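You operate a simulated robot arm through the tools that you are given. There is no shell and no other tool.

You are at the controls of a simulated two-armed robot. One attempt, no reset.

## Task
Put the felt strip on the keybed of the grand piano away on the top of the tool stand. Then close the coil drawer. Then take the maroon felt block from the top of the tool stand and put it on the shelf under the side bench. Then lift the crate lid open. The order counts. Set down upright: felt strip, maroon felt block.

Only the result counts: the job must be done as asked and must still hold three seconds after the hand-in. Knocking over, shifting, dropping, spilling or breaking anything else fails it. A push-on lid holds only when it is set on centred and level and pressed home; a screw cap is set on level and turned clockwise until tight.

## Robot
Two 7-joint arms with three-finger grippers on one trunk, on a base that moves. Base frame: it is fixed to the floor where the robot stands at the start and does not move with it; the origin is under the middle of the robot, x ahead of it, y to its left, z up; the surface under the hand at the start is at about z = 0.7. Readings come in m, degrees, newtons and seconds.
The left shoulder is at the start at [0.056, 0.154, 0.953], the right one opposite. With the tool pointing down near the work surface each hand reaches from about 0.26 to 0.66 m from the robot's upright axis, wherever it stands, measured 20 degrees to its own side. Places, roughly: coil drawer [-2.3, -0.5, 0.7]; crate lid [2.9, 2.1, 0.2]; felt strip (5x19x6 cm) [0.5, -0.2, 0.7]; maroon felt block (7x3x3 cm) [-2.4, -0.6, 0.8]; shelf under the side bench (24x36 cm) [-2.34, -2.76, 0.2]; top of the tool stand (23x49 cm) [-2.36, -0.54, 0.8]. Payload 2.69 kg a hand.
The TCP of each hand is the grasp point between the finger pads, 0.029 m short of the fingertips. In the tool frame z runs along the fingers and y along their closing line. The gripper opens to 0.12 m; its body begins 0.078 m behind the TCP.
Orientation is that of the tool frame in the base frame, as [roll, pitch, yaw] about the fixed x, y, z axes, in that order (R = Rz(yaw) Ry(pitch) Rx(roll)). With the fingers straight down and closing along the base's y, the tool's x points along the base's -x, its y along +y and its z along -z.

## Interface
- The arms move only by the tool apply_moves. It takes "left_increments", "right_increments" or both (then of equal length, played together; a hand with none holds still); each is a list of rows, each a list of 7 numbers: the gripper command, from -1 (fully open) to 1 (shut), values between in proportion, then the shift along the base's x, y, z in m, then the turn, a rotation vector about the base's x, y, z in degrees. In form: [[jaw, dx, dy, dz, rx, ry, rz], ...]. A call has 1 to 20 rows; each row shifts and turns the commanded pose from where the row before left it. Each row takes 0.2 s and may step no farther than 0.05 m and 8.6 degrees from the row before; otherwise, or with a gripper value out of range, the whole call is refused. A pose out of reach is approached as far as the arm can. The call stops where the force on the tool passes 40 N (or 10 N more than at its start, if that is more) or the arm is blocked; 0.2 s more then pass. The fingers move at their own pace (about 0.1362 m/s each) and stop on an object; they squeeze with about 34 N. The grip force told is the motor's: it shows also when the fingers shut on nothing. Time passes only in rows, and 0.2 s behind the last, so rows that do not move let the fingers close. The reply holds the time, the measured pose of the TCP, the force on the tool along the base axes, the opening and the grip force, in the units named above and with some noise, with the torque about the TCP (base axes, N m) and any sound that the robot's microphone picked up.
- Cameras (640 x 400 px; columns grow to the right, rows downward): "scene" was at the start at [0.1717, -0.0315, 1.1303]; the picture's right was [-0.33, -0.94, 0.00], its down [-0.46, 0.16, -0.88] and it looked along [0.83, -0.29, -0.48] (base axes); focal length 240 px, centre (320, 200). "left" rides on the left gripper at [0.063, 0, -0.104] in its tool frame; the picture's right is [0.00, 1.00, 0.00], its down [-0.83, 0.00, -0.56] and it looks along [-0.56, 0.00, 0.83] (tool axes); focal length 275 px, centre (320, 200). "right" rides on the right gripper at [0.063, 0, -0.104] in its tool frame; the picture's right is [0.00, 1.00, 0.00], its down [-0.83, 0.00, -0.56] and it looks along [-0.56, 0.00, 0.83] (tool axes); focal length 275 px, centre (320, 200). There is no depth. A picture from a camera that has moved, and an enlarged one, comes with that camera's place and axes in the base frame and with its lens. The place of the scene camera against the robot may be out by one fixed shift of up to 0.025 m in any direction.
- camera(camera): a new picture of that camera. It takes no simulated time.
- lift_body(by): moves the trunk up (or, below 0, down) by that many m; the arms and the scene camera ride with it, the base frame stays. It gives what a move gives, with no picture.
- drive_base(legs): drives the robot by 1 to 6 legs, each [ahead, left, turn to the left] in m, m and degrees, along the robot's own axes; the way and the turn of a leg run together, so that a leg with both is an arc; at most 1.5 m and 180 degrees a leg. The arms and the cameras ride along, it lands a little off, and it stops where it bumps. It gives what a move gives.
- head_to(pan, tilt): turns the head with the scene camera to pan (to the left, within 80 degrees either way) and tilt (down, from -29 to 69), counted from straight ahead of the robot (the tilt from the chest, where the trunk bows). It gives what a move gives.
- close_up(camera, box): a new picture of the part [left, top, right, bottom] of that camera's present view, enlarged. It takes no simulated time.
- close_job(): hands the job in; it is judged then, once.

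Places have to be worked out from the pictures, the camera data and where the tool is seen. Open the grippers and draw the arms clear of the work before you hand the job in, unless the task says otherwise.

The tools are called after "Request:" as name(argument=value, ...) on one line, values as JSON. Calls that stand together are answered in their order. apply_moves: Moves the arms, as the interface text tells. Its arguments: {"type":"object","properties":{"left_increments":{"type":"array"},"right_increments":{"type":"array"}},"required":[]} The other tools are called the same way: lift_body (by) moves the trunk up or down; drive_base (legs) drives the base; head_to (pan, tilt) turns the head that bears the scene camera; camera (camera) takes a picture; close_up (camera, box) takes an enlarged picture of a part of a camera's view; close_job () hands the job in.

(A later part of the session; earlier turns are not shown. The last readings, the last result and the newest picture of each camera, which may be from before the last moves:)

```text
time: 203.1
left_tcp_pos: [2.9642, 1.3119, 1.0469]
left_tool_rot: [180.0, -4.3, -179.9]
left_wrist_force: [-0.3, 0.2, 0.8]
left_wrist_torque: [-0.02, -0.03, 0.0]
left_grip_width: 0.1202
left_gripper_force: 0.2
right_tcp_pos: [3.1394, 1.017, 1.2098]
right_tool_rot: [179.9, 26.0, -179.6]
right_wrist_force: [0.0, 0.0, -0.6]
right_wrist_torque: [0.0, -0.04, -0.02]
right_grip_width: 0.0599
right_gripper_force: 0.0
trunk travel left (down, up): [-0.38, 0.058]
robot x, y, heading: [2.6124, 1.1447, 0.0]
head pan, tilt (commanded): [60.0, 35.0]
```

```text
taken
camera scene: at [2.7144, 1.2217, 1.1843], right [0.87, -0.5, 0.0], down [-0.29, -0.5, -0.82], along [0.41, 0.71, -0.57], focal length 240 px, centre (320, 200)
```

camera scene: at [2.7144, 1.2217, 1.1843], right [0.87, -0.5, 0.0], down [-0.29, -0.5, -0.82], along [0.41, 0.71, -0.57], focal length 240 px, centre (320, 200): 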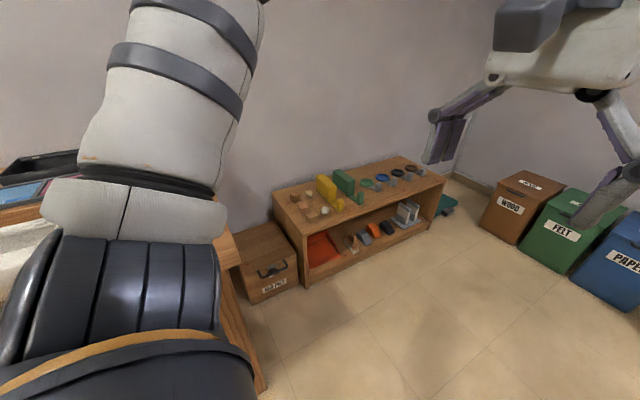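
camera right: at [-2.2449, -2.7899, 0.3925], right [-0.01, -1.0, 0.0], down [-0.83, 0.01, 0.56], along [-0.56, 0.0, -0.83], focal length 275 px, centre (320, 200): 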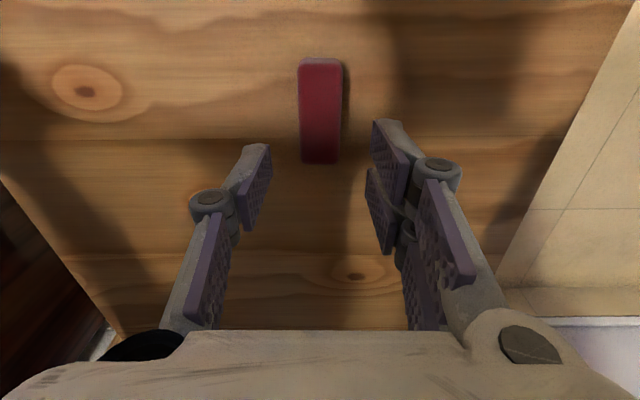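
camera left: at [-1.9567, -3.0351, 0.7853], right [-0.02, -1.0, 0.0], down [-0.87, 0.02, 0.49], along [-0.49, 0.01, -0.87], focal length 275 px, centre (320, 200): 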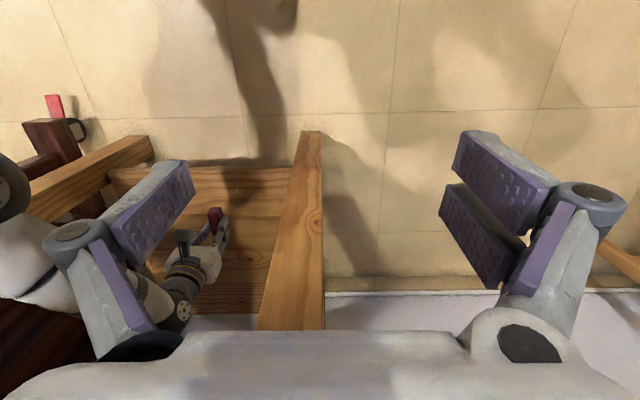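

The crate stands between the bench end and a low shelf; its lid has a dark handle at the front, facing -y. I move ahead 0.27 m and turn left to face it.

Request:
drive_base(legs=[[0.27, 0, 0], [0, 0, 90]])

Request:
head_to(pan=0, tilt=45)

Request:
camera(camera="scene")

Request:
camera(camera="left")

Request:
camera(camera="right")

```text
time: 208.8
left_tcp_pos: [2.7074, 1.4988, 1.0478]
left_tool_rot: [-179.9, -4.4, -88.9]
left_wrist_force: [0.6, 0.5, 0.0]
left_wrist_torque: [0.0, -0.03, 0.02]
left_grip_width: 0.1202
left_gripper_force: 0.0
right_tcp_pos: [3.0023, 1.6793, 1.2092]
right_tool_rot: [179.8, 26.1, -88.8]
right_wrist_force: [-0.5, -0.4, -0.1]
right_wrist_torque: [0.03, -0.01, 0.06]
right_grip_width: 0.06
right_gripper_force: 0.1
trunk travel left (down, up): [-0.38, 0.058]
robot x, y, heading: [2.8792, 1.1473, 90.9]
head pan, tilt (commanded): [60.0, 35.0]
```

```text
time: 210.1
left_tcp_pos: [2.708, 1.4995, 1.0468]
left_tool_rot: [-179.9, -4.3, -89.0]
left_wrist_force: [-0.2, -0.4, 0.4]
left_wrist_torque: [-0.02, 0.02, -0.01]
left_grip_width: 0.1199
left_gripper_force: 0.1
right_tcp_pos: [3.0023, 1.6793, 1.2084]
right_tool_rot: [179.9, 26.1, -88.7]
right_wrist_force: [-0.4, -0.2, 0.1]
right_wrist_torque: [-0.01, -0.02, -0.03]
right_grip_width: 0.06
right_gripper_force: 0.1
trunk travel left (down, up): [-0.38, 0.058]
robot x, y, heading: [2.878, 1.1488, 91.0]
head pan, tilt (commanded): [0.0, 45.0]
```

```text
taken
camera scene: at [2.8771, 1.2881, 1.1695], right [1.0, 0.02, 0.0], down [0.01, -0.71, -0.71], along [-0.01, 0.71, -0.71], focal length 240 px, centre (320, 200)
```

scene: 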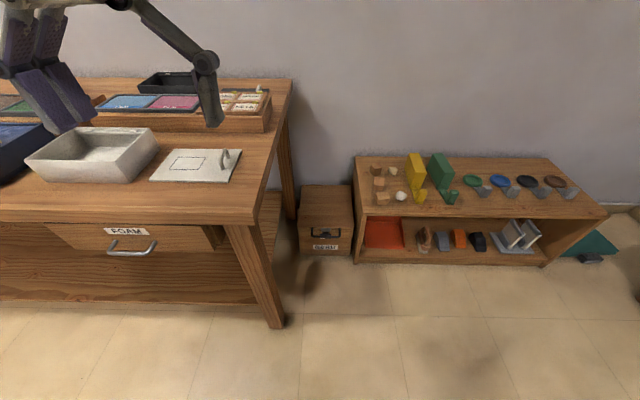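

```text
taken
camera left: at [2.7086, 1.4428, 1.1553], right [-1.0, -0.01, 0.0], down [-0.01, 0.87, 0.49], along [0.0, 0.49, -0.87], focal length 275 px, centre (320, 200)
```

left: 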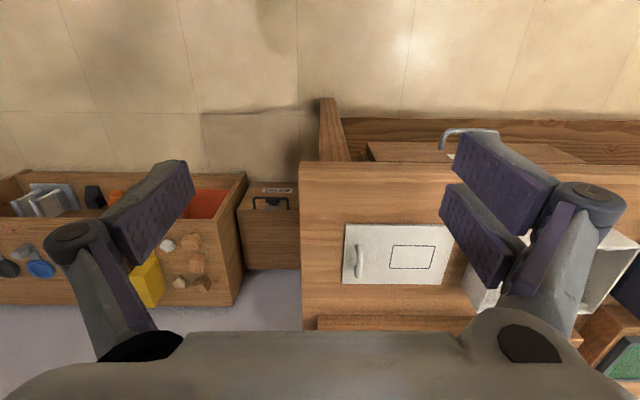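

```text
taken
camera right: at [3.0061, 1.5767, 1.2754], right [-1.0, -0.03, 0.0], down [-0.01, 0.5, 0.86], along [-0.02, 0.86, -0.5], focal length 275 px, centre (320, 200)
```

right: 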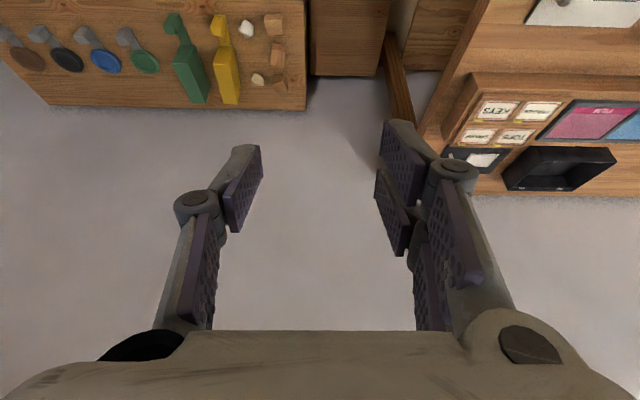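

I zoom in on the crate to see the lid, handle and hinge.

Request:
close_up(camera="scene", box=[270, 165, 390, 275])

Request:
close_up(camera="left", box=[220, 160, 320, 280])

```text
3.64 times, centred on (330, 220) of scene
camera zoom: at [2.8771, 1.2881, 1.1695], right [1.0, 0.02, 0.0], down [0.01, -0.71, -0.71], along [-0.01, 0.71, -0.71], focal length 872 px, centre (284, 127)
```

zoom: 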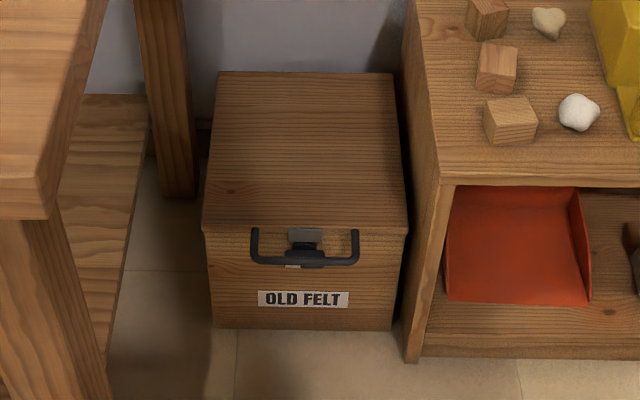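

```text
3.33 times, centred on (270, 220) of left
camera zoom: at [2.7086, 1.4428, 1.1553], right [-1.0, -0.01, 0.0], down [-0.01, 0.87, 0.49], along [0.0, 0.49, -0.87], focal length 918 px, centre (487, 133)
```

zoom: 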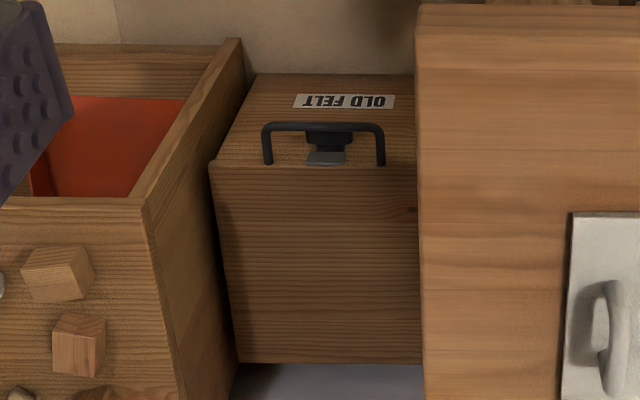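

The crate is now clear: lid from x 2.765 to 3.03, front edge y ≈ 1.996, hinge at the back near y ≈ 2.30, lid top z ≈ 0.25. A bow handle sticks out level at the front (bar at y ≈ 1.947, z ≈ 0.245, x 2.826 to 2.96), with a latch block in the middle at x 2.868 to 2.916. I will hook the closed left hand under the bar right of the latch, so I first move the base to about (3.15, 1.35).

Request:
drive_base(legs=[[0.2, -0.27, -1]])

Request:
camera(camera="scene")

Request:
camera(camera="left")

```text
time: 212.8
left_tcp_pos: [2.9854, 1.7041, 1.0471]
left_tool_rot: [-179.9, -4.3, -90.1]
left_wrist_force: [-0.3, 0.6, 0.8]
left_wrist_torque: [0.01, 0.0, 0.01]
left_grip_width: 0.1203
left_gripper_force: 0.1
right_tcp_pos: [3.283, 1.8795, 1.2095]
right_tool_rot: [179.9, 26.1, -89.8]
right_wrist_force: [0.0, -0.3, 0.6]
right_wrist_torque: [0.02, 0.0, 0.01]
right_grip_width: 0.06
right_gripper_force: 0.1
trunk travel left (down, up): [-0.38, 0.058]
robot x, y, heading: [3.1528, 1.3507, 90.2]
head pan, tilt (commanded): [0.0, 45.0]
```

```text
taken
camera scene: at [3.1493, 1.4912, 1.1694], right [1.0, 0.0, 0.0], down [0.0, -0.71, -0.71], along [0.0, 0.71, -0.71], focal length 240 px, centre (320, 200)
```

scene: 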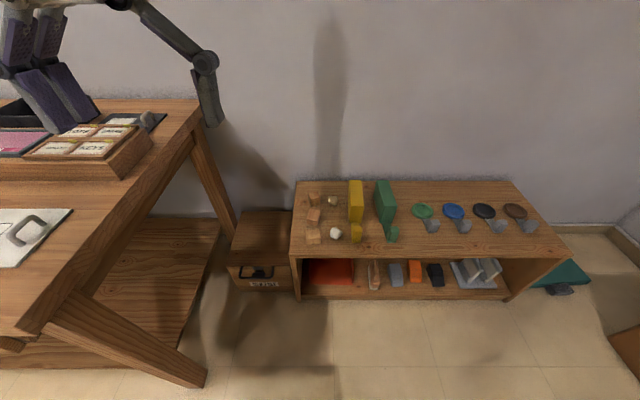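

```text
taken
camera left: at [2.9837, 1.6491, 1.1553], right [-1.0, 0.01, 0.0], down [0.01, 0.87, 0.49], along [0.0, 0.49, -0.87], focal length 275 px, centre (320, 200)
```

left: 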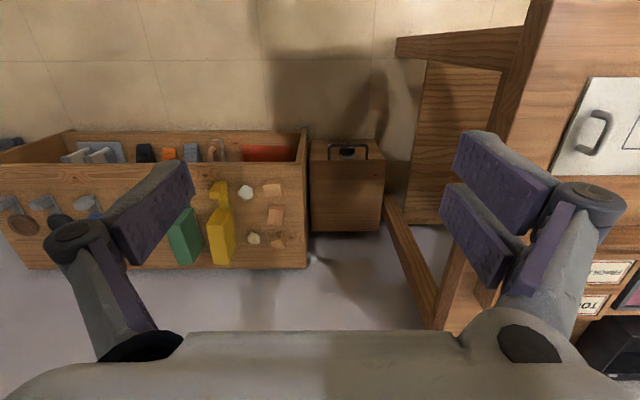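

The position is good. I lower the trunk so the left arm can work at crate height.

Request:
lift_body(by=-0.36)

Request:
apply_moves(left_increments=[[0, 0, 0.04, 0, 0, 0, 0], [0.5, 0, 0.04, 0, 0, 0, 0], [1, 0, 0.04, 0, 0, 0, 0], [1, 0, 0.04, 0, 0, 0, 0], [1, 0, 0.02, 0, 5, 0, 0], [1, 0, 0.0, 0, 7, 0, 0], [1, 0, 0.0, 0, 7, 0, 0], [1, 0, 0.0, 0, 7, 0, 0], [1, 0, 0.0, 0, 7, 0, 0], [1, 0, 0, 0, 0, 0, 0]])

Request:
camera(camera="scene")

```text
time: 216.3
left_tcp_pos: [3.0154, 1.6922, 0.6987]
left_tool_rot: [177.2, -2.7, -91.5]
left_wrist_force: [-0.6, 0.6, -0.9]
left_wrist_torque: [0.0, 0.01, -0.04]
left_grip_width: 0.1201
left_gripper_force: 0.0
right_tcp_pos: [3.3044, 1.9905, 0.6415]
right_tool_rot: [177.9, 3.5, -90.2]
right_wrist_force: [-0.7, -0.3, -0.1]
right_wrist_torque: [0.0, 0.02, 0.0]
right_grip_width: 0.0598
right_gripper_force: 0.2
trunk travel left (down, up): [-0.02, 0.418]
robot x, y, heading: [3.1511, 1.3499, 89.9]
head pan, tilt (commanded): [0.0, 45.0]
```

```text
time: 218.7
left_tcp_pos: [3.0206, 1.8846, 0.6839]
left_tool_rot: [178.4, 28.6, -93.0]
left_wrist_force: [-0.1, 1.0, 0.1]
left_wrist_torque: [-0.05, -0.01, -0.03]
left_grip_width: 0.0001
left_gripper_force: 28.7
left hand out of reach, approached as far as the arm can: row 1
right_tcp_pos: [3.3093, 1.9982, 0.6364]
right_tool_rot: [179.2, 2.6, -90.6]
right_wrist_force: [0.6, 0.5, -0.2]
right_wrist_torque: [-0.03, 0.03, 0.0]
right_grip_width: 0.06
right_gripper_force: 0.1
trunk travel left (down, up): [-0.02, 0.418]
robot x, y, heading: [3.1603, 1.3492, 89.4]
head pan, tilt (commanded): [0.0, 45.0]
stopped in row 10 (left hand): the arm was blocked; the commanded pose is now the measured one
```

```text
taken
camera scene: at [3.1716, 1.6113, 0.7845], right [1.0, -0.01, -0.01], down [-0.02, -0.71, -0.71], along [0.0, 0.71, -0.71], focal length 240 px, centre (320, 200)
```

scene: 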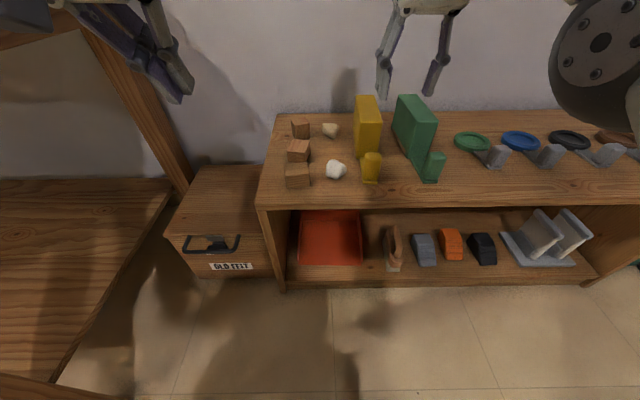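

The left arm reports being blocked, perhaps the elbow against the long bench on my left. I look there before moving on.

Request:
head_to(pan=65, tilt=20)

Request:
camera(camera="scene")

Request:
camera(camera="left")

```text
time: 220.1
left_tcp_pos: [3.019, 1.8845, 0.6816]
left_tool_rot: [178.3, 28.5, -93.0]
left_wrist_force: [-0.5, -0.1, 0.1]
left_wrist_torque: [0.0, -0.02, 0.02]
left_grip_width: 0.0002
left_gripper_force: 28.5
right_tcp_pos: [3.3053, 1.9975, 0.6343]
right_tool_rot: [179.1, 2.6, -90.3]
right_wrist_force: [0.0, -0.1, 0.3]
right_wrist_torque: [0.01, -0.02, 0.01]
right_grip_width: 0.0601
right_gripper_force: 0.1
trunk travel left (down, up): [-0.02, 0.418]
robot x, y, heading: [3.1645, 1.3518, 89.3]
head pan, tilt (commanded): [65.0, 20.0]
```

```text
taken
camera scene: at [3.0868, 1.5707, 0.8234], right [0.43, 0.9, -0.01], down [0.3, -0.15, -0.94], along [-0.85, 0.41, -0.33], focal length 240 px, centre (320, 200)
```

scene: 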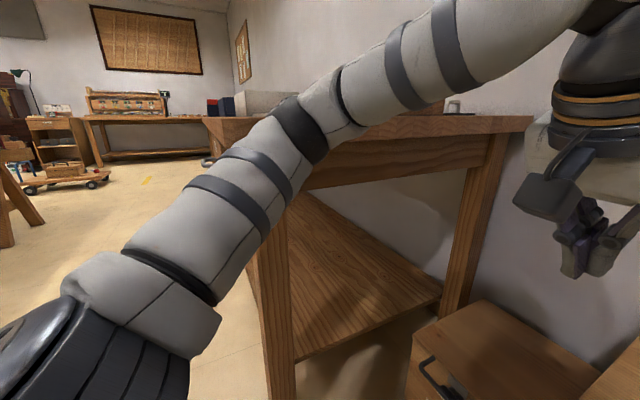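

```text
taken
camera left: at [3.017, 1.779, 0.7433], right [-1.0, 0.04, 0.03], down [0.04, 0.46, 0.88], along [0.02, 0.88, -0.47], focal length 275 px, centre (320, 200)
```

left: 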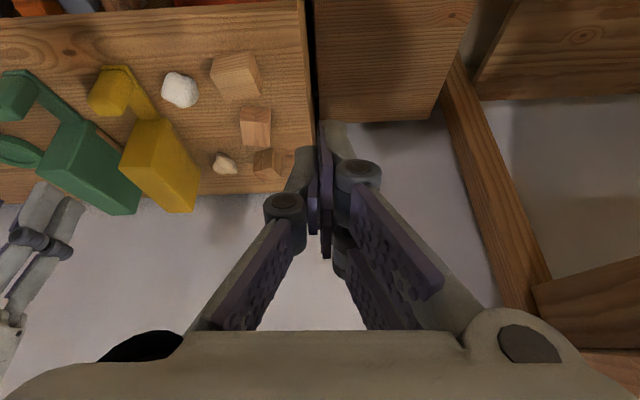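

The left elbow came down against the bench's right end. I raise the trunk to free it, then move the base to the right, away from the bench.

Request:
lift_body(by=0.2)

Request:
camera(camera="scene")

```text
time: 222.2
left_tcp_pos: [3.0076, 1.8858, 0.8802]
left_tool_rot: [179.7, 28.5, -91.7]
left_wrist_force: [-0.2, -0.2, 0.6]
left_wrist_torque: [-0.02, 0.0, -0.02]
left_grip_width: 0.0
left_gripper_force: 28.4
right_tcp_pos: [3.2962, 1.9358, 0.953]
right_tool_rot: [-180.0, 14.3, -90.3]
right_wrist_force: [-0.3, -0.2, 0.3]
right_wrist_torque: [0.01, -0.01, 0.01]
right_grip_width: 0.0599
right_gripper_force: 0.1
trunk travel left (down, up): [-0.22, 0.218]
robot x, y, heading: [3.159, 1.3507, 89.7]
head pan, tilt (commanded): [65.0, 20.0]
```

```text
taken
camera scene: at [3.0753, 1.5022, 1.0392], right [0.43, 0.9, 0.0], down [0.31, -0.15, -0.94], along [-0.85, 0.4, -0.34], focal length 240 px, centre (320, 200)
```

scene: 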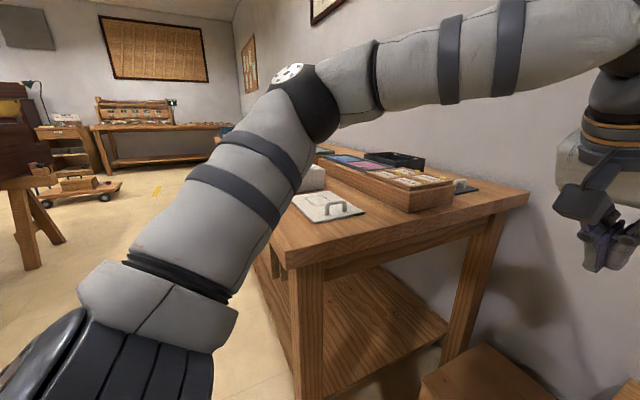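

The elbow is free now and nothing on the bench appears displaced. I shift the base 0.30 m right and turn 22° left, so the left arm works from clear of the bench.

Request:
drive_base(legs=[[0.0, -0.3, 0], [0, 0, 22]])

Request:
apply_moves(right_increments=[[0, 0.02, -0.03, 0.03, 0, 0, 0], [0, 0.02, -0.03, 0.03, 0, 0, 0], [0, 0.02, -0.03, 0.02, 0, 0, 0], [0, 0.02, -0.03, 0.02, 0, 0, 0], [0, 0, 0, 0, 0, 0, 0]])

Request:
head_to(pan=25, tilt=40)

Request:
camera(camera="scene")

```text
time: 226.3
left_tcp_pos: [3.1214, 1.7875, 0.8803]
left_tool_rot: [179.6, 28.5, -69.9]
left_wrist_force: [-0.5, 0.7, -0.5]
left_wrist_torque: [0.02, 0.03, 0.0]
left_grip_width: 0.0
left_gripper_force: 28.4
right_tcp_pos: [3.3711, 1.9433, 0.9536]
right_tool_rot: [179.8, 14.3, -68.5]
right_wrist_force: [0.0, 0.3, -0.7]
right_wrist_torque: [-0.01, -0.01, -0.04]
right_grip_width: 0.0599
right_gripper_force: 0.1
trunk travel left (down, up): [-0.22, 0.218]
robot x, y, heading: [3.4644, 1.3449, 111.4]
head pan, tilt (commanded): [65.0, 20.0]
```

```text
time: 227.5
left_tcp_pos: [3.1213, 1.7868, 0.8823]
left_tool_rot: [179.6, 28.6, -69.9]
left_wrist_force: [-0.4, 0.3, -0.2]
left_wrist_torque: [-0.01, -0.02, 0.0]
left_grip_width: 0.0
left_gripper_force: 28.3
right_tcp_pos: [3.3951, 1.9076, 1.0059]
right_tool_rot: [179.8, 14.4, -68.5]
right_wrist_force: [-0.2, -0.6, -0.4]
right_wrist_torque: [-0.03, 0.02, 0.02]
right_grip_width: 0.0599
right_gripper_force: 0.0
right hand out of reach, approached as far as the arm can: row 1, 2, 3, 4
trunk travel left (down, up): [-0.22, 0.218]
robot x, y, heading: [3.4628, 1.3493, 111.3]
head pan, tilt (commanded): [65.0, 20.0]
```

```text
time: 228.6
left_tcp_pos: [3.1217, 1.7873, 0.8818]
left_tool_rot: [179.6, 28.5, -69.9]
left_wrist_force: [0.2, 0.0, 0.0]
left_wrist_torque: [0.0, 0.03, 0.01]
left_grip_width: 0.0
left_gripper_force: 28.5
right_tcp_pos: [3.3938, 1.909, 1.0046]
right_tool_rot: [179.9, 14.3, -68.6]
right_wrist_force: [0.6, 0.3, 0.6]
right_wrist_torque: [0.01, -0.01, 0.02]
right_grip_width: 0.06
right_gripper_force: 0.0
trunk travel left (down, up): [-0.22, 0.218]
robot x, y, heading: [3.4599, 1.3451, 111.5]
head pan, tilt (commanded): [25.0, 40.0]
```

```text
taken
camera scene: at [3.3579, 1.5101, 1.0078], right [0.69, 0.72, 0.0], down [0.47, -0.44, -0.77], along [-0.55, 0.53, -0.64], focal length 240 px, centre (320, 200)
```

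scene: 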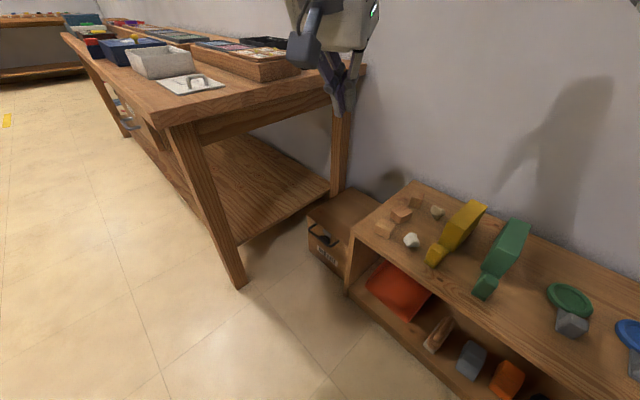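

The base is now clear of the bench and the handle is in view. I lower the trunk and swing the left hand to point along +y in front of the crate, still high.

Request:
lift_body(by=-0.2)

Request:
apply_moves(left_increments=[[1, -0.02, 0.0, -0.01, 0, 0, -5], [1, -0.02, 0.0, -0.01, 0, 0, -5], [1, -0.02, 0.0, -0.01, 0, 0, -5], [1, -0.02, 0.0, -0.01, 0, 0, -5], [1, -0.02, 0, -0.01, 7, 0, 0], [1, -0.02, 0, -0.01, 7, 0, 0], [1, -0.02, 0, -0.01, 7, 0, 0], [1, -0.02, 0, -0.01, 7, 0, 0], [1, 0, 0, 0, 0, 0, 0]])

Request:
camera(camera="scene")

Request:
camera(camera="left")

```text
time: 230.8
left_tcp_pos: [3.1209, 1.7881, 0.681]
left_tool_rot: [179.7, 28.6, -70.0]
left_wrist_force: [0.5, -0.3, -0.1]
left_wrist_torque: [0.0, -0.02, -0.01]
left_grip_width: 0.0001
left_gripper_force: 27.9
right_tcp_pos: [3.3676, 1.9797, 0.6992]
right_tool_rot: [179.8, 2.7, -68.6]
right_wrist_force: [-0.4, -0.6, -0.9]
right_wrist_torque: [-0.02, -0.03, 0.0]
right_grip_width: 0.06
right_gripper_force: 0.0
trunk travel left (down, up): [-0.02, 0.418]
robot x, y, heading: [3.457, 1.348, 111.4]
head pan, tilt (commanded): [25.0, 40.0]
```

```text
time: 232.8
left_tcp_pos: [2.9614, 1.7876, 0.6016]
left_tool_rot: [179.5, 56.6, -90.0]
left_wrist_force: [-0.2, 0.0, -0.2]
left_wrist_torque: [0.02, 0.02, 0.03]
left_grip_width: 0.0001
left_gripper_force: 28.8
right_tcp_pos: [3.3659, 1.9785, 0.6993]
right_tool_rot: [179.8, 2.8, -68.5]
right_wrist_force: [0.1, -0.8, 0.2]
right_wrist_torque: [0.02, 0.0, 0.01]
right_grip_width: 0.0602
right_gripper_force: 0.1
trunk travel left (down, up): [-0.02, 0.418]
robot x, y, heading: [3.4623, 1.3488, 111.5]
head pan, tilt (commanded): [25.0, 40.0]
```

```text
taken
camera scene: at [3.333, 1.5742, 0.7909], right [0.69, 0.72, 0.0], down [0.47, -0.44, -0.77], along [-0.55, 0.53, -0.64], focal length 240 px, centre (320, 200)
```

scene: 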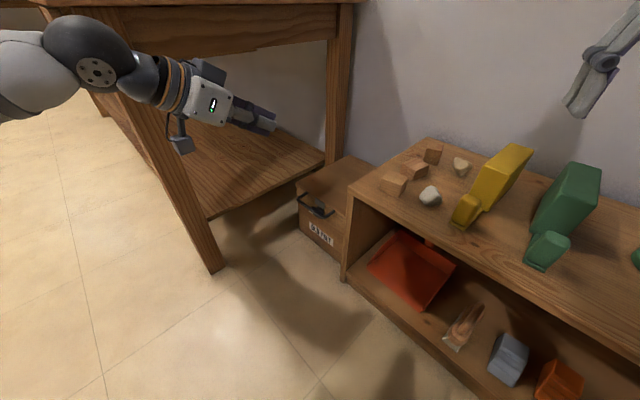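

```text
taken
camera left: at [2.9609, 1.6652, 0.6052], right [-1.0, 0.0, 0.01], down [0.01, -0.01, 1.0], along [0.0, 1.0, 0.01], focal length 275 px, centre (320, 200)
```

left: 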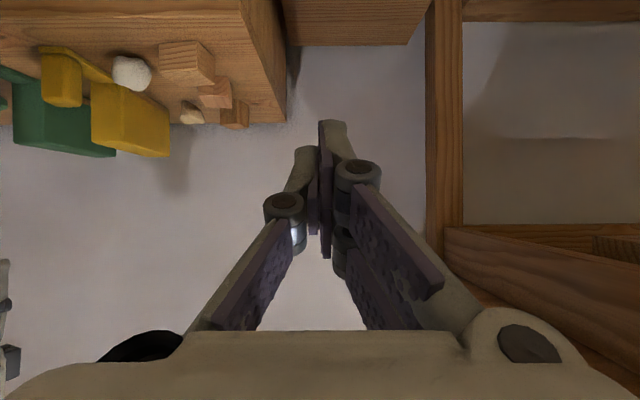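

The hand is well placed above and in front of the crate. I check where the elbow is relative to the bench leg before lowering.

Request:
head_to(pan=70, tilt=30)

Request:
camera(camera="scene")

```text
time: 233.9
left_tcp_pos: [2.9612, 1.7872, 0.6013]
left_tool_rot: [179.7, 56.6, -89.9]
left_wrist_force: [0.8, 0.2, 0.1]
left_wrist_torque: [-0.03, -0.01, 0.0]
left_grip_width: 0.0002
left_gripper_force: 28.4
right_tcp_pos: [3.3666, 1.9791, 0.6989]
right_tool_rot: [179.7, 2.8, -68.5]
right_wrist_force: [0.3, 0.0, 0.3]
right_wrist_torque: [-0.04, 0.02, -0.04]
right_grip_width: 0.0598
right_gripper_force: 0.0
trunk travel left (down, up): [-0.02, 0.418]
robot x, y, heading: [3.4603, 1.3478, 111.3]
head pan, tilt (commanded): [70.0, 30.0]
```

```text
taken
camera scene: at [3.3041, 1.5135, 0.8063], right [-0.02, 1.0, 0.0], down [0.5, 0.01, -0.87], along [-0.87, -0.02, -0.5], focal length 240 px, centre (320, 200)
```

scene: 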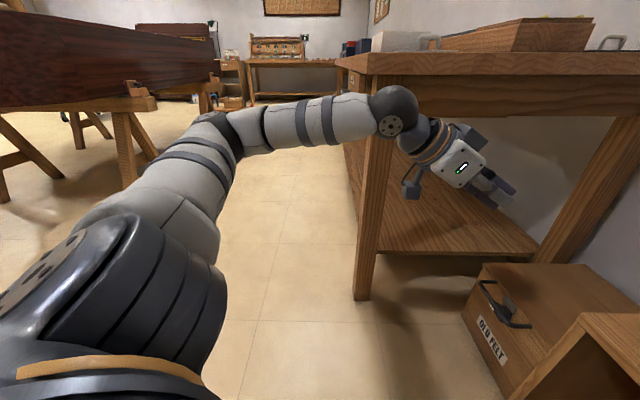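

From the side, the elbow lies well in front of the bench and the crate handle is visible. I lower the hand in front of the handle and level it further.

Request:
apply_moves(left_increments=[[1, -0.003, 0, -0.043, 2, 0, 0], [1, -0.003, 0, -0.043, 2, 0, 0], [1, -0.003, 0, -0.043, 2, 0, 0], [1, -0.003, 0, -0.043, 2, 0, 0], [1, -0.003, 0, -0.043, 2, 0, 0], [1, -0.003, 0, -0.043, 2, 0, 0], [1, -0.003, 0, -0.043, 2, 0, 0], [1, -0.003, 0, -0.04, 2, 0, 0], [1, 0, 0, 0, 0, 0, 0]])

Request:
camera(camera="scene")

Request:
camera(camera="left")

```text
time: 235.9
left_tcp_pos: [2.939, 1.7883, 0.2641]
left_tool_rot: [179.6, 72.5, -89.7]
left_wrist_force: [-0.3, 0.3, -0.1]
left_wrist_torque: [-0.01, 0.01, 0.02]
left_grip_width: 0.0
left_gripper_force: 28.2
left hand out of reach, approached as far as the arm can: row 4
right_tcp_pos: [3.3679, 1.979, 0.6979]
right_tool_rot: [179.8, 2.8, -68.5]
right_wrist_force: [0.5, 0.5, -0.3]
right_wrist_torque: [0.01, -0.01, 0.01]
right_grip_width: 0.0598
right_gripper_force: 0.1
trunk travel left (down, up): [-0.02, 0.418]
robot x, y, heading: [3.4609, 1.3478, 111.2]
head pan, tilt (commanded): [70.0, 30.0]
```

```text
taken
camera scene: at [3.304, 1.5133, 0.8063], right [-0.02, 1.0, 0.0], down [0.5, 0.01, -0.87], along [-0.87, -0.02, -0.5], focal length 240 px, centre (320, 200)
```

scene: 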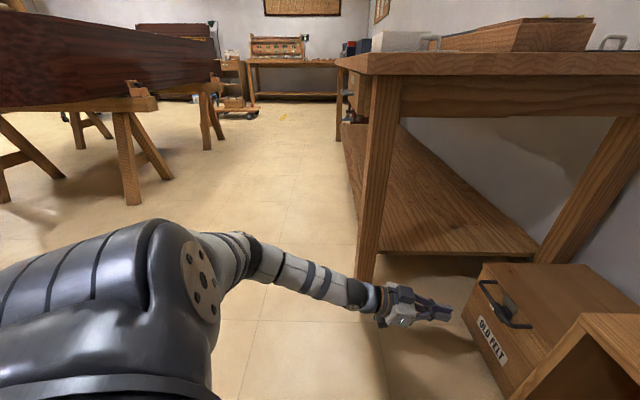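

```text
taken
camera left: at [2.9383, 1.6703, 0.234], right [-1.0, -0.01, 0.01], down [0.01, -0.28, 0.96], along [-0.01, 0.96, 0.28], focal length 275 px, centre (320, 200)
```

left: 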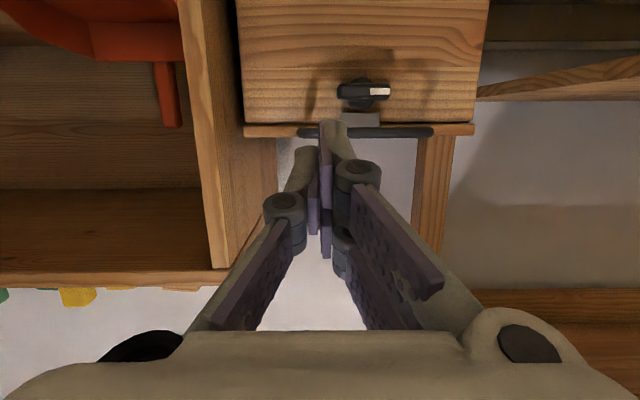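

I have a very clear view of the handle bar and a small dark latch with a grey plate. I zoom in on it.

Request:
close_up(camera="left", box=[230, 50, 490, 190])

Request:
close_up(camera="scene", box=[440, 250, 600, 370])

```text
2.46 times, centred on (360, 120) of left
camera zoom: at [2.9383, 1.6703, 0.234], right [-1.0, -0.01, 0.01], down [0.01, -0.28, 0.96], along [-0.01, 0.96, 0.28], focal length 678 px, centre (222, 397)
```

zoom: 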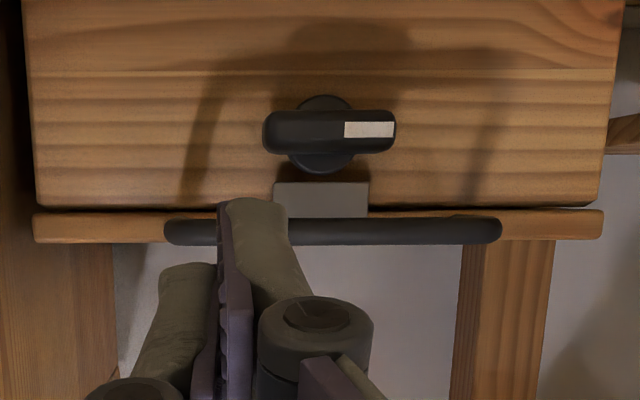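

```text
3.33 times, centred on (520, 310) of scene
camera zoom: at [3.304, 1.5133, 0.8063], right [-0.02, 1.0, 0.0], down [0.5, 0.01, -0.87], along [-0.87, -0.02, -0.5], focal length 799 px, centre (-347, -167)
```

zoom: 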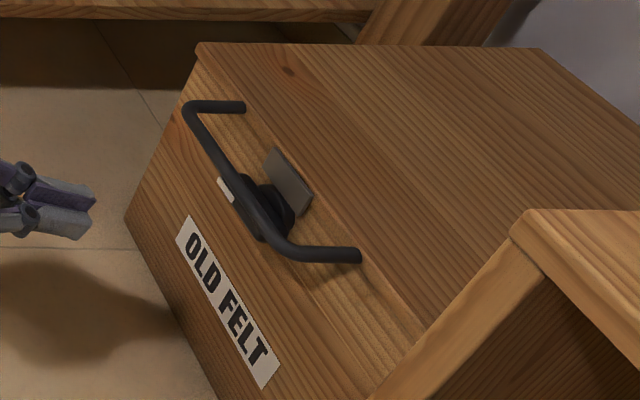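

The latch wing lies level and does not overlap the lid's plate, so the lid should be free. The bar is at z ≈ 0.246, x 2.825 to 2.958, and the gap right of the latch is at x ≈ 2.92 to 2.95, right in line with my fingertips. I lower to z ≈ 0.205 and move in partway under the bar.

Request:
apply_moves(left_increments=[[1, 0, 0.0, -0.03, 1.5, 0, 0], [1, 0, 0.0, -0.03, 1.0, 0, 0], [1, 0, 0.03, 0, 0, 0, 0], [1, 0, 0.03, 0, 0, 0, 0], [1, 0, 0.03, 0, 0, 0, 0], [1, 0, 0, 0, 0, 0, 0]])

Request:
camera(camera="left")

Request:
close_up(camera="scene", box=[400, 230, 600, 370])

```text
time: 237.3
left_tcp_pos: [2.9382, 1.8797, 0.2053]
left_tool_rot: [179.6, 75.1, -89.9]
left_wrist_force: [0.7, 0.1, -0.5]
left_wrist_torque: [-0.01, 0.02, 0.03]
left_grip_width: 0.0
left_gripper_force: 28.9
right_tcp_pos: [3.3669, 1.9792, 0.7006]
right_tool_rot: [179.9, 2.8, -68.5]
right_wrist_force: [0.8, 0.8, -0.7]
right_wrist_torque: [0.01, -0.02, -0.01]
right_grip_width: 0.0601
right_gripper_force: 0.1
trunk travel left (down, up): [-0.02, 0.418]
robot x, y, heading: [3.4614, 1.35, 111.3]
head pan, tilt (commanded): [70.0, 30.0]
```

```text
taken
camera left: at [2.9383, 1.7614, 0.1701], right [-1.0, -0.01, 0.01], down [0.01, -0.32, 0.95], along [0.0, 0.95, 0.32], focal length 275 px, centre (320, 200)
```

left: 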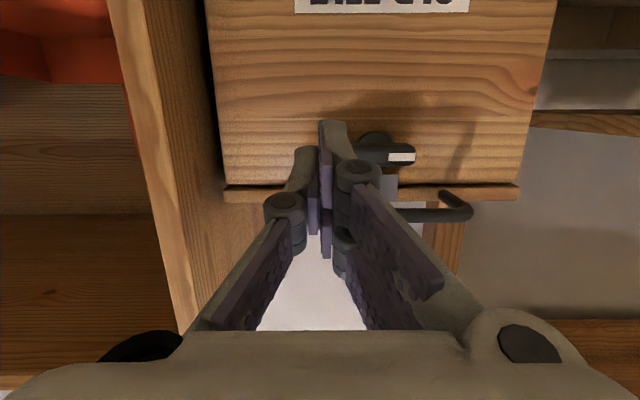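

```text
2.86 times, centred on (500, 300) of scene
camera zoom: at [3.3041, 1.5134, 0.8063], right [-0.02, 1.0, 0.0], down [0.5, 0.01, -0.87], along [-0.87, -0.02, -0.5], focal length 685 px, centre (-194, -86)
```

zoom: 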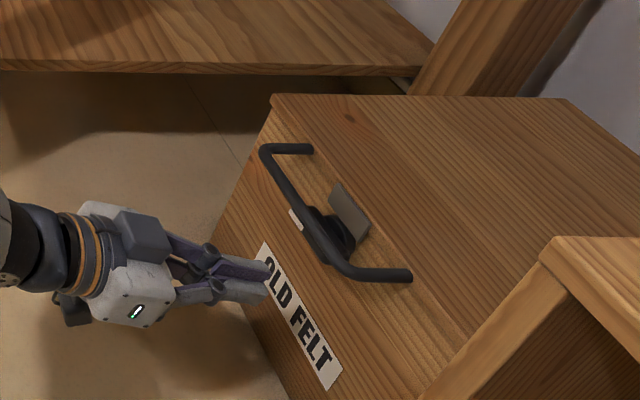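

The fingers are under the bar level and beside the latch. I move in another 5.5 cm, so the bar will sit above the fingers.

Request:
apply_moves(left_increments=[[1, 0.003, 0.02, 0, 0, 0, 0], [1, 0.001, 0.02, 0, 0, 0, 0], [1, 0, 0.015, 0, 0, 0, 0], [1, 0, 0, 0, 0, 0, 0]])

Request:
camera(camera="left")

Request:
close_up(camera="scene", box=[400, 230, 600, 370])

```text
time: 238.3
left_tcp_pos: [2.9488, 1.9284, 0.2136]
left_tool_rot: [179.8, 75.0, -89.9]
left_wrist_force: [-0.4, -0.9, 0.7]
left_wrist_torque: [0.02, 0.02, 0.03]
left_grip_width: 0.0
left_gripper_force: 28.2
left hand out of reach, approached as far as the arm can: row 2, 3
right_tcp_pos: [3.3662, 1.9784, 0.6989]
right_tool_rot: [179.8, 2.8, -68.6]
right_wrist_force: [0.5, -0.7, -0.6]
right_wrist_torque: [-0.04, -0.01, 0.03]
right_grip_width: 0.0598
right_gripper_force: 0.1
trunk travel left (down, up): [-0.02, 0.418]
robot x, y, heading: [3.4639, 1.3447, 111.2]
head pan, tilt (commanded): [70.0, 30.0]
```

```text
taken
camera left: at [2.9488, 1.8104, 0.1783], right [-1.0, -0.01, 0.01], down [0.01, -0.32, 0.95], along [0.0, 0.95, 0.32], focal length 275 px, centre (320, 200)
```

left: 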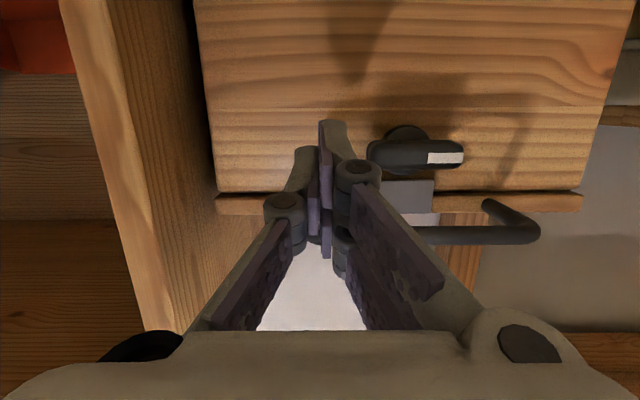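

```text
2.86 times, centred on (500, 300) of scene
camera zoom: at [3.3041, 1.5134, 0.8063], right [-0.02, 1.0, 0.0], down [0.5, 0.01, -0.87], along [-0.87, -0.02, -0.5], focal length 685 px, centre (-194, -86)
```

zoom: 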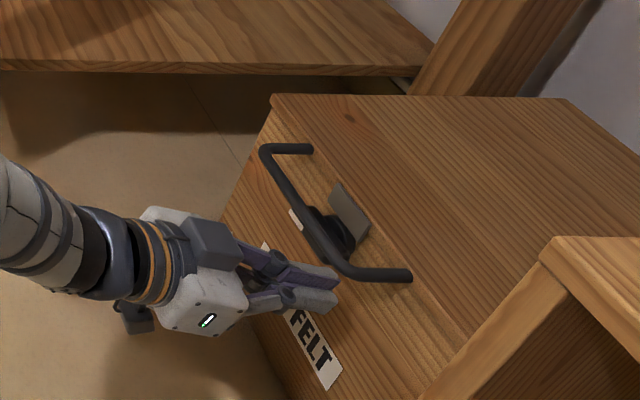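

The arm is at its reach limit here. I pull the hand back, drive 0.10 m closer and approach again.

Request:
apply_moves(left_increments=[[1, 0.01, -0.03, -0.004, 0, 0, 0], [1, 0.01, -0.04, -0.003, 0, 0, 0], [1, 0.01, -0.04, 0, 0, 0, 0], [1, 0.005, -0.02, 0, 0, 0, 0], [1, 0, 0, 0, 0, 0, 0]])

Request:
drive_base(legs=[[0.1, 0, 0]])

Request:
camera(camera="left")

Request:
camera(camera="scene")

```text
time: 239.5
left_tcp_pos: [2.9837, 1.7969, 0.2061]
left_tool_rot: [179.5, 75.1, -89.9]
left_wrist_force: [1.2, 0.0, -0.5]
left_wrist_torque: [-0.04, -0.02, 0.0]
left_grip_width: 0.0002
left_gripper_force: 29.1
right_tcp_pos: [3.3674, 1.9784, 0.7001]
right_tool_rot: [179.8, 2.8, -68.5]
right_wrist_force: [-0.3, -0.1, -0.1]
right_wrist_torque: [0.01, 0.01, -0.02]
right_grip_width: 0.0597
right_gripper_force: 0.1
trunk travel left (down, up): [-0.02, 0.418]
robot x, y, heading: [3.4603, 1.3472, 111.2]
head pan, tilt (commanded): [70.0, 30.0]
```

```text
time: 240.6
left_tcp_pos: [2.9482, 1.8902, 0.2064]
left_tool_rot: [179.7, 75.1, -89.7]
left_wrist_force: [0.3, -0.4, 0.4]
left_wrist_torque: [-0.03, 0.0, 0.03]
left_grip_width: 0.0
left_gripper_force: 28.1
right_tcp_pos: [3.3307, 2.0716, 0.7004]
right_tool_rot: [179.8, 2.8, -68.4]
right_wrist_force: [-0.2, -0.2, -0.7]
right_wrist_torque: [-0.02, -0.01, -0.02]
right_grip_width: 0.0599
right_gripper_force: 0.1
trunk travel left (down, up): [-0.02, 0.418]
robot x, y, heading: [3.4209, 1.4401, 111.1]
head pan, tilt (commanded): [70.0, 30.0]
```

```text
taken
camera left: at [2.9473, 1.7727, 0.1714], right [-1.0, -0.01, 0.01], down [0.01, -0.32, 0.95], along [0.0, 0.95, 0.32], focal length 275 px, centre (320, 200)
```

left: 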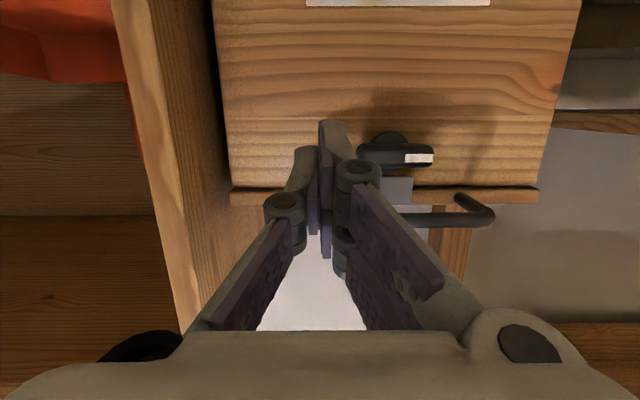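

```text
taken
camera scene: at [3.2679, 1.6058, 0.8063], right [-0.02, 1.0, 0.0], down [0.5, 0.01, -0.87], along [-0.87, -0.02, -0.5], focal length 240 px, centre (320, 200)
```

scene: 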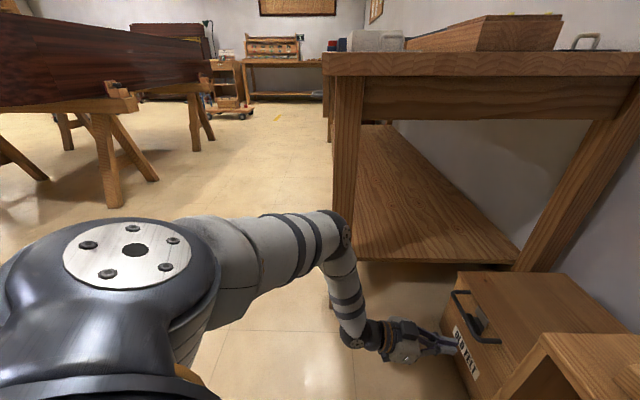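

There is 6 cm of elbow clearance and the fingertips line up right of the latch wing. I move 4.5 cm further in under the bar.

Request:
apply_moves(left_increments=[[1, -0.001, 0.015, 0, 0, 0, 0], [1, -0.001, 0.015, 0, 0, 0, 0], [1, 0, 0.015, 0, 0, 0, 0], [1, 0, 0.005, 0, 0, 0, 0], [1, 0, 0, 0, 0, 0, 0]])

Request:
camera(camera="left")

Request:
close_up(camera="scene", box=[340, 240, 560, 390])

```text
time: 241.8
left_tcp_pos: [2.9466, 1.9411, 0.2048]
left_tool_rot: [179.8, 75.0, -89.7]
left_wrist_force: [0.0, -0.4, -0.4]
left_wrist_torque: [0.0, -0.01, 0.0]
left_grip_width: 0.0
left_gripper_force: 28.2
right_tcp_pos: [3.3311, 2.072, 0.6984]
right_tool_rot: [179.8, 2.8, -68.5]
right_wrist_force: [0.1, -0.8, -0.7]
right_wrist_torque: [0.0, 0.01, -0.01]
right_grip_width: 0.06
right_gripper_force: 0.1
trunk travel left (down, up): [-0.02, 0.418]
robot x, y, heading: [3.422, 1.4398, 111.3]
head pan, tilt (commanded): [70.0, 30.0]
```

```text
taken
camera left: at [2.9451, 1.8229, 0.1716], right [-1.0, -0.01, 0.01], down [0.01, -0.32, 0.95], along [-0.01, 0.95, 0.32], focal length 275 px, centre (320, 200)
```

left: 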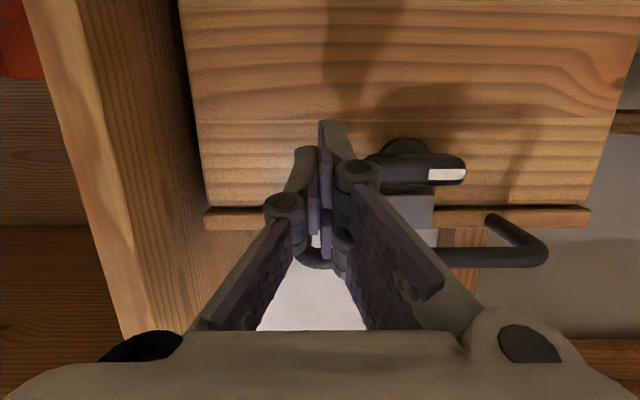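

```text
2.67 times, centred on (450, 315) of scene
camera zoom: at [3.2679, 1.6059, 0.8063], right [-0.02, 1.0, 0.0], down [0.5, 0.01, -0.87], along [-0.87, -0.02, -0.5], focal length 639 px, centre (-27, -107)
```

zoom: 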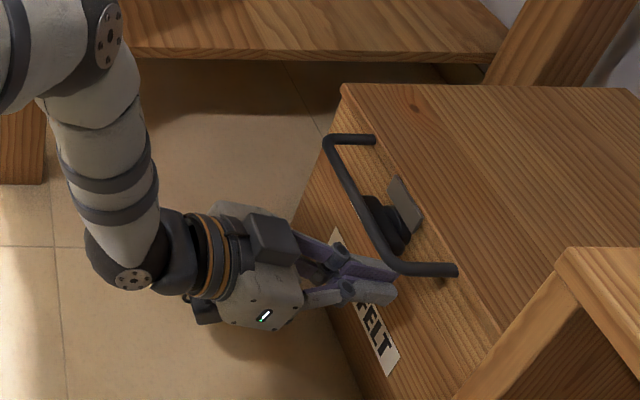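

The bar now lies right above my fingers. I raise the hand slowly to take it up.

Request:
apply_moves(left_increments=[[1, 0, 0.001, 0.006, 0, 0, 0], [1, 0, 0, 0.006, 0, 0, 0], [1, 0, 0, 0.006, 0, 0, 0], [1, 0, 0.001, 0.006, 0, 0, 0], [1, 0, 0, 0, 0, 0, 0]])

Request:
camera(camera="left")

Request:
close_up(camera="scene", box=[340, 240, 560, 390])

```text
time: 243.0
left_tcp_pos: [2.9461, 1.9421, 0.2289]
left_tool_rot: [179.7, 75.0, -89.8]
left_wrist_force: [-0.3, -0.6, -2.8]
left_wrist_torque: [0.03, 0.01, -0.02]
left_grip_width: 0.0002
left_gripper_force: 29.0
right_tcp_pos: [3.3314, 2.0709, 0.6998]
right_tool_rot: [179.8, 2.8, -68.5]
right_wrist_force: [-0.5, -0.5, -0.5]
right_wrist_torque: [-0.05, 0.0, 0.01]
right_grip_width: 0.06
right_gripper_force: 0.1
trunk travel left (down, up): [-0.02, 0.418]
robot x, y, heading: [3.4257, 1.4418, 111.6]
head pan, tilt (commanded): [70.0, 30.0]
```

```text
taken
camera left: at [2.9452, 1.8246, 0.1956], right [-1.0, -0.01, 0.01], down [0.01, -0.32, 0.95], along [0.0, 0.95, 0.32], focal length 275 px, centre (320, 200)
```

left: 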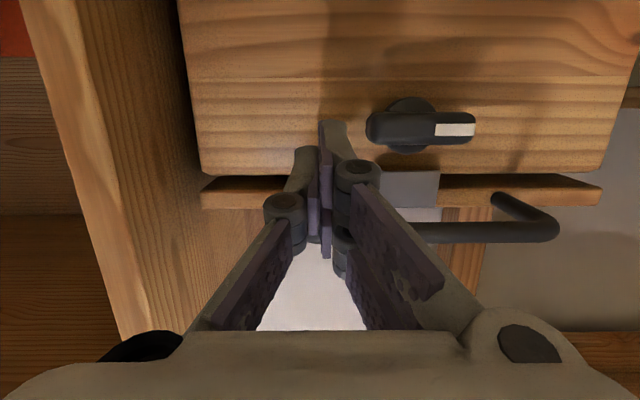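

```text
2.67 times, centred on (450, 315) of scene
camera zoom: at [3.2678, 1.6059, 0.8062], right [-0.02, 1.0, 0.0], down [0.5, 0.01, -0.87], along [-0.87, -0.02, -0.5], focal length 639 px, centre (-27, -107)
```

zoom: 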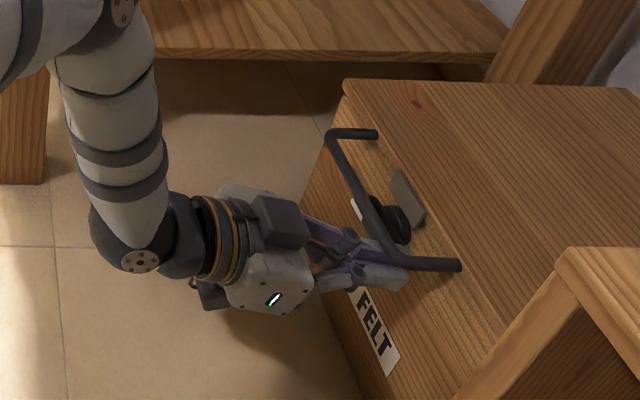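

The lid is lifting freely with only about 3 N. I follow the lid's arc upwards in small steps.

Request:
apply_moves(left_increments=[[1, 0, 0.001, 0.0155, 0, 0, 0], [1, 0, 0.0015, 0.0155, 0, 0, 0], [1, 0, 0.0023, 0.0154, 0, 0, 0], [1, 0, 0.0028, 0.0153, 0, 0, 0], [1, 0, 0.0036, 0.0151, 0, 0, 0], [1, 0, 0.0042, 0.0151, 0, 0, 0], [1, 0, 0, 0, 0, 0, 0]])

Request:
camera(camera="left")

Request:
camera(camera="scene")

```text
time: 244.6
left_tcp_pos: [2.945, 1.9584, 0.3217]
left_tool_rot: [179.7, 75.0, -89.8]
left_wrist_force: [-1.6, -0.9, -1.5]
left_wrist_torque: [0.02, -0.03, -0.03]
left_grip_width: 0.0
left_gripper_force: 28.2
right_tcp_pos: [3.3305, 2.0719, 0.6997]
right_tool_rot: [179.8, 2.8, -68.4]
right_wrist_force: [-0.8, -0.6, 0.4]
right_wrist_torque: [0.01, 0.01, 0.01]
right_grip_width: 0.06
right_gripper_force: 0.1
trunk travel left (down, up): [-0.02, 0.418]
robot x, y, heading: [3.4265, 1.4405, 111.5]
head pan, tilt (commanded): [70.0, 30.0]
```

```text
taken
camera left: at [2.9446, 1.8394, 0.2876], right [-1.0, -0.01, 0.01], down [0.01, -0.32, 0.95], along [0.0, 0.95, 0.32], focal length 275 px, centre (320, 200)
```

left: 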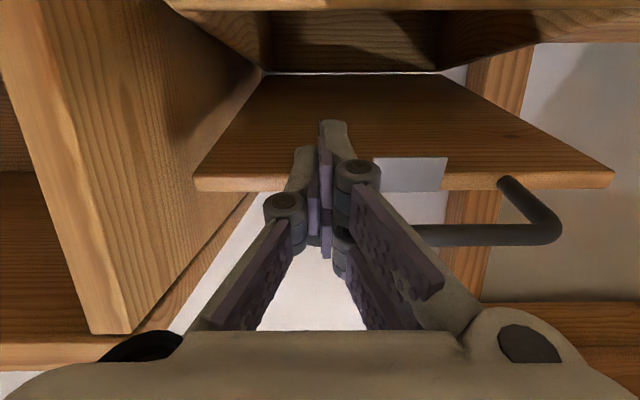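

```text
taken
camera scene: at [3.2678, 1.6059, 0.8063], right [-0.02, 1.0, 0.0], down [0.5, 0.01, -0.87], along [-0.87, -0.02, -0.5], focal length 240 px, centre (320, 200)
```

scene: 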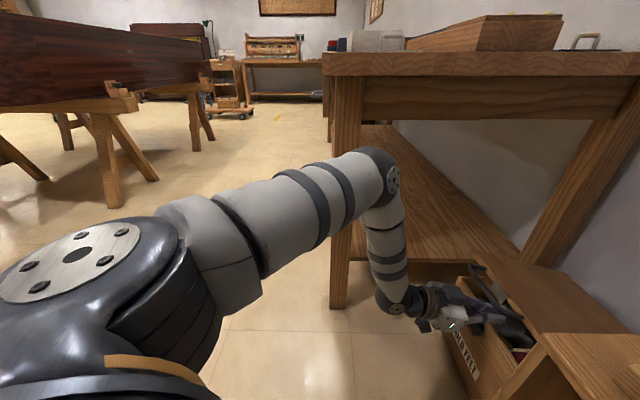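

The lid is at about 16° and comes up easily. The elbow passes near the bench end but is still clear. I continue along the arc in small steps, watching it.

Request:
apply_moves(left_increments=[[1, 0, 0.0046, 0.0148, 0, 0, 0], [1, 0, 0.0052, 0.0147, 0, 0, 0], [1, 0, 0.0058, 0.0144, 0, 0, 0], [1, 0, 0.0065, 0.0142, 0, 0, 0], [1, 0, 0, 0, 0, 0, 0]])

Request:
camera(camera="left")

Request:
camera(camera="scene")

```text
time: 245.8
left_tcp_pos: [2.9446, 1.9804, 0.3806]
left_tool_rot: [179.8, 75.0, -89.8]
left_wrist_force: [-0.5, -0.4, -0.6]
left_wrist_torque: [0.04, 0.03, 0.03]
left_grip_width: 0.0001
left_gripper_force: 29.1
right_tcp_pos: [3.3307, 2.071, 0.6985]
right_tool_rot: [179.7, 2.9, -68.5]
right_wrist_force: [0.8, 0.5, 0.6]
right_wrist_torque: [0.0, -0.04, -0.02]
right_grip_width: 0.0597
right_gripper_force: 0.2
trunk travel left (down, up): [-0.02, 0.418]
robot x, y, heading: [3.4219, 1.4389, 111.3]
head pan, tilt (commanded): [70.0, 30.0]
```

```text
taken
camera left: at [2.9448, 1.8621, 0.3456], right [-1.0, -0.01, 0.01], down [0.01, -0.32, 0.95], along [-0.01, 0.95, 0.32], focal length 275 px, centre (320, 200)
```

left: 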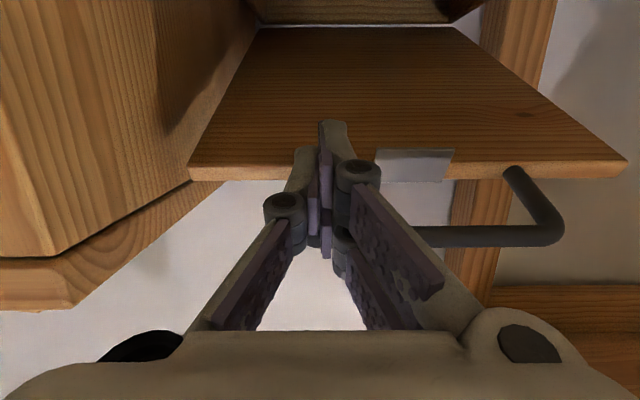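

```text
taken
camera scene: at [3.2678, 1.6059, 0.8063], right [-0.02, 1.0, 0.0], down [0.5, 0.01, -0.87], along [-0.87, -0.02, -0.5], focal length 240 px, centre (320, 200)
```

scene: 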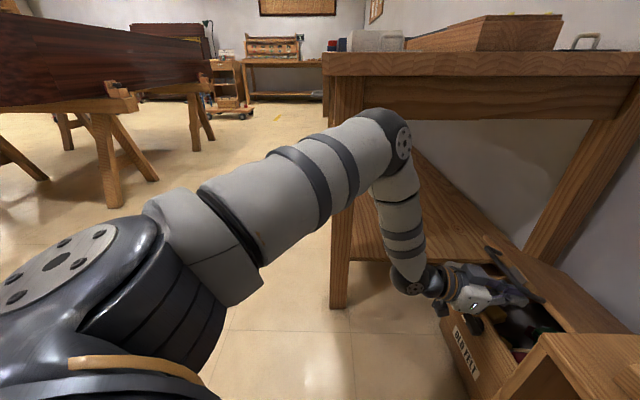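

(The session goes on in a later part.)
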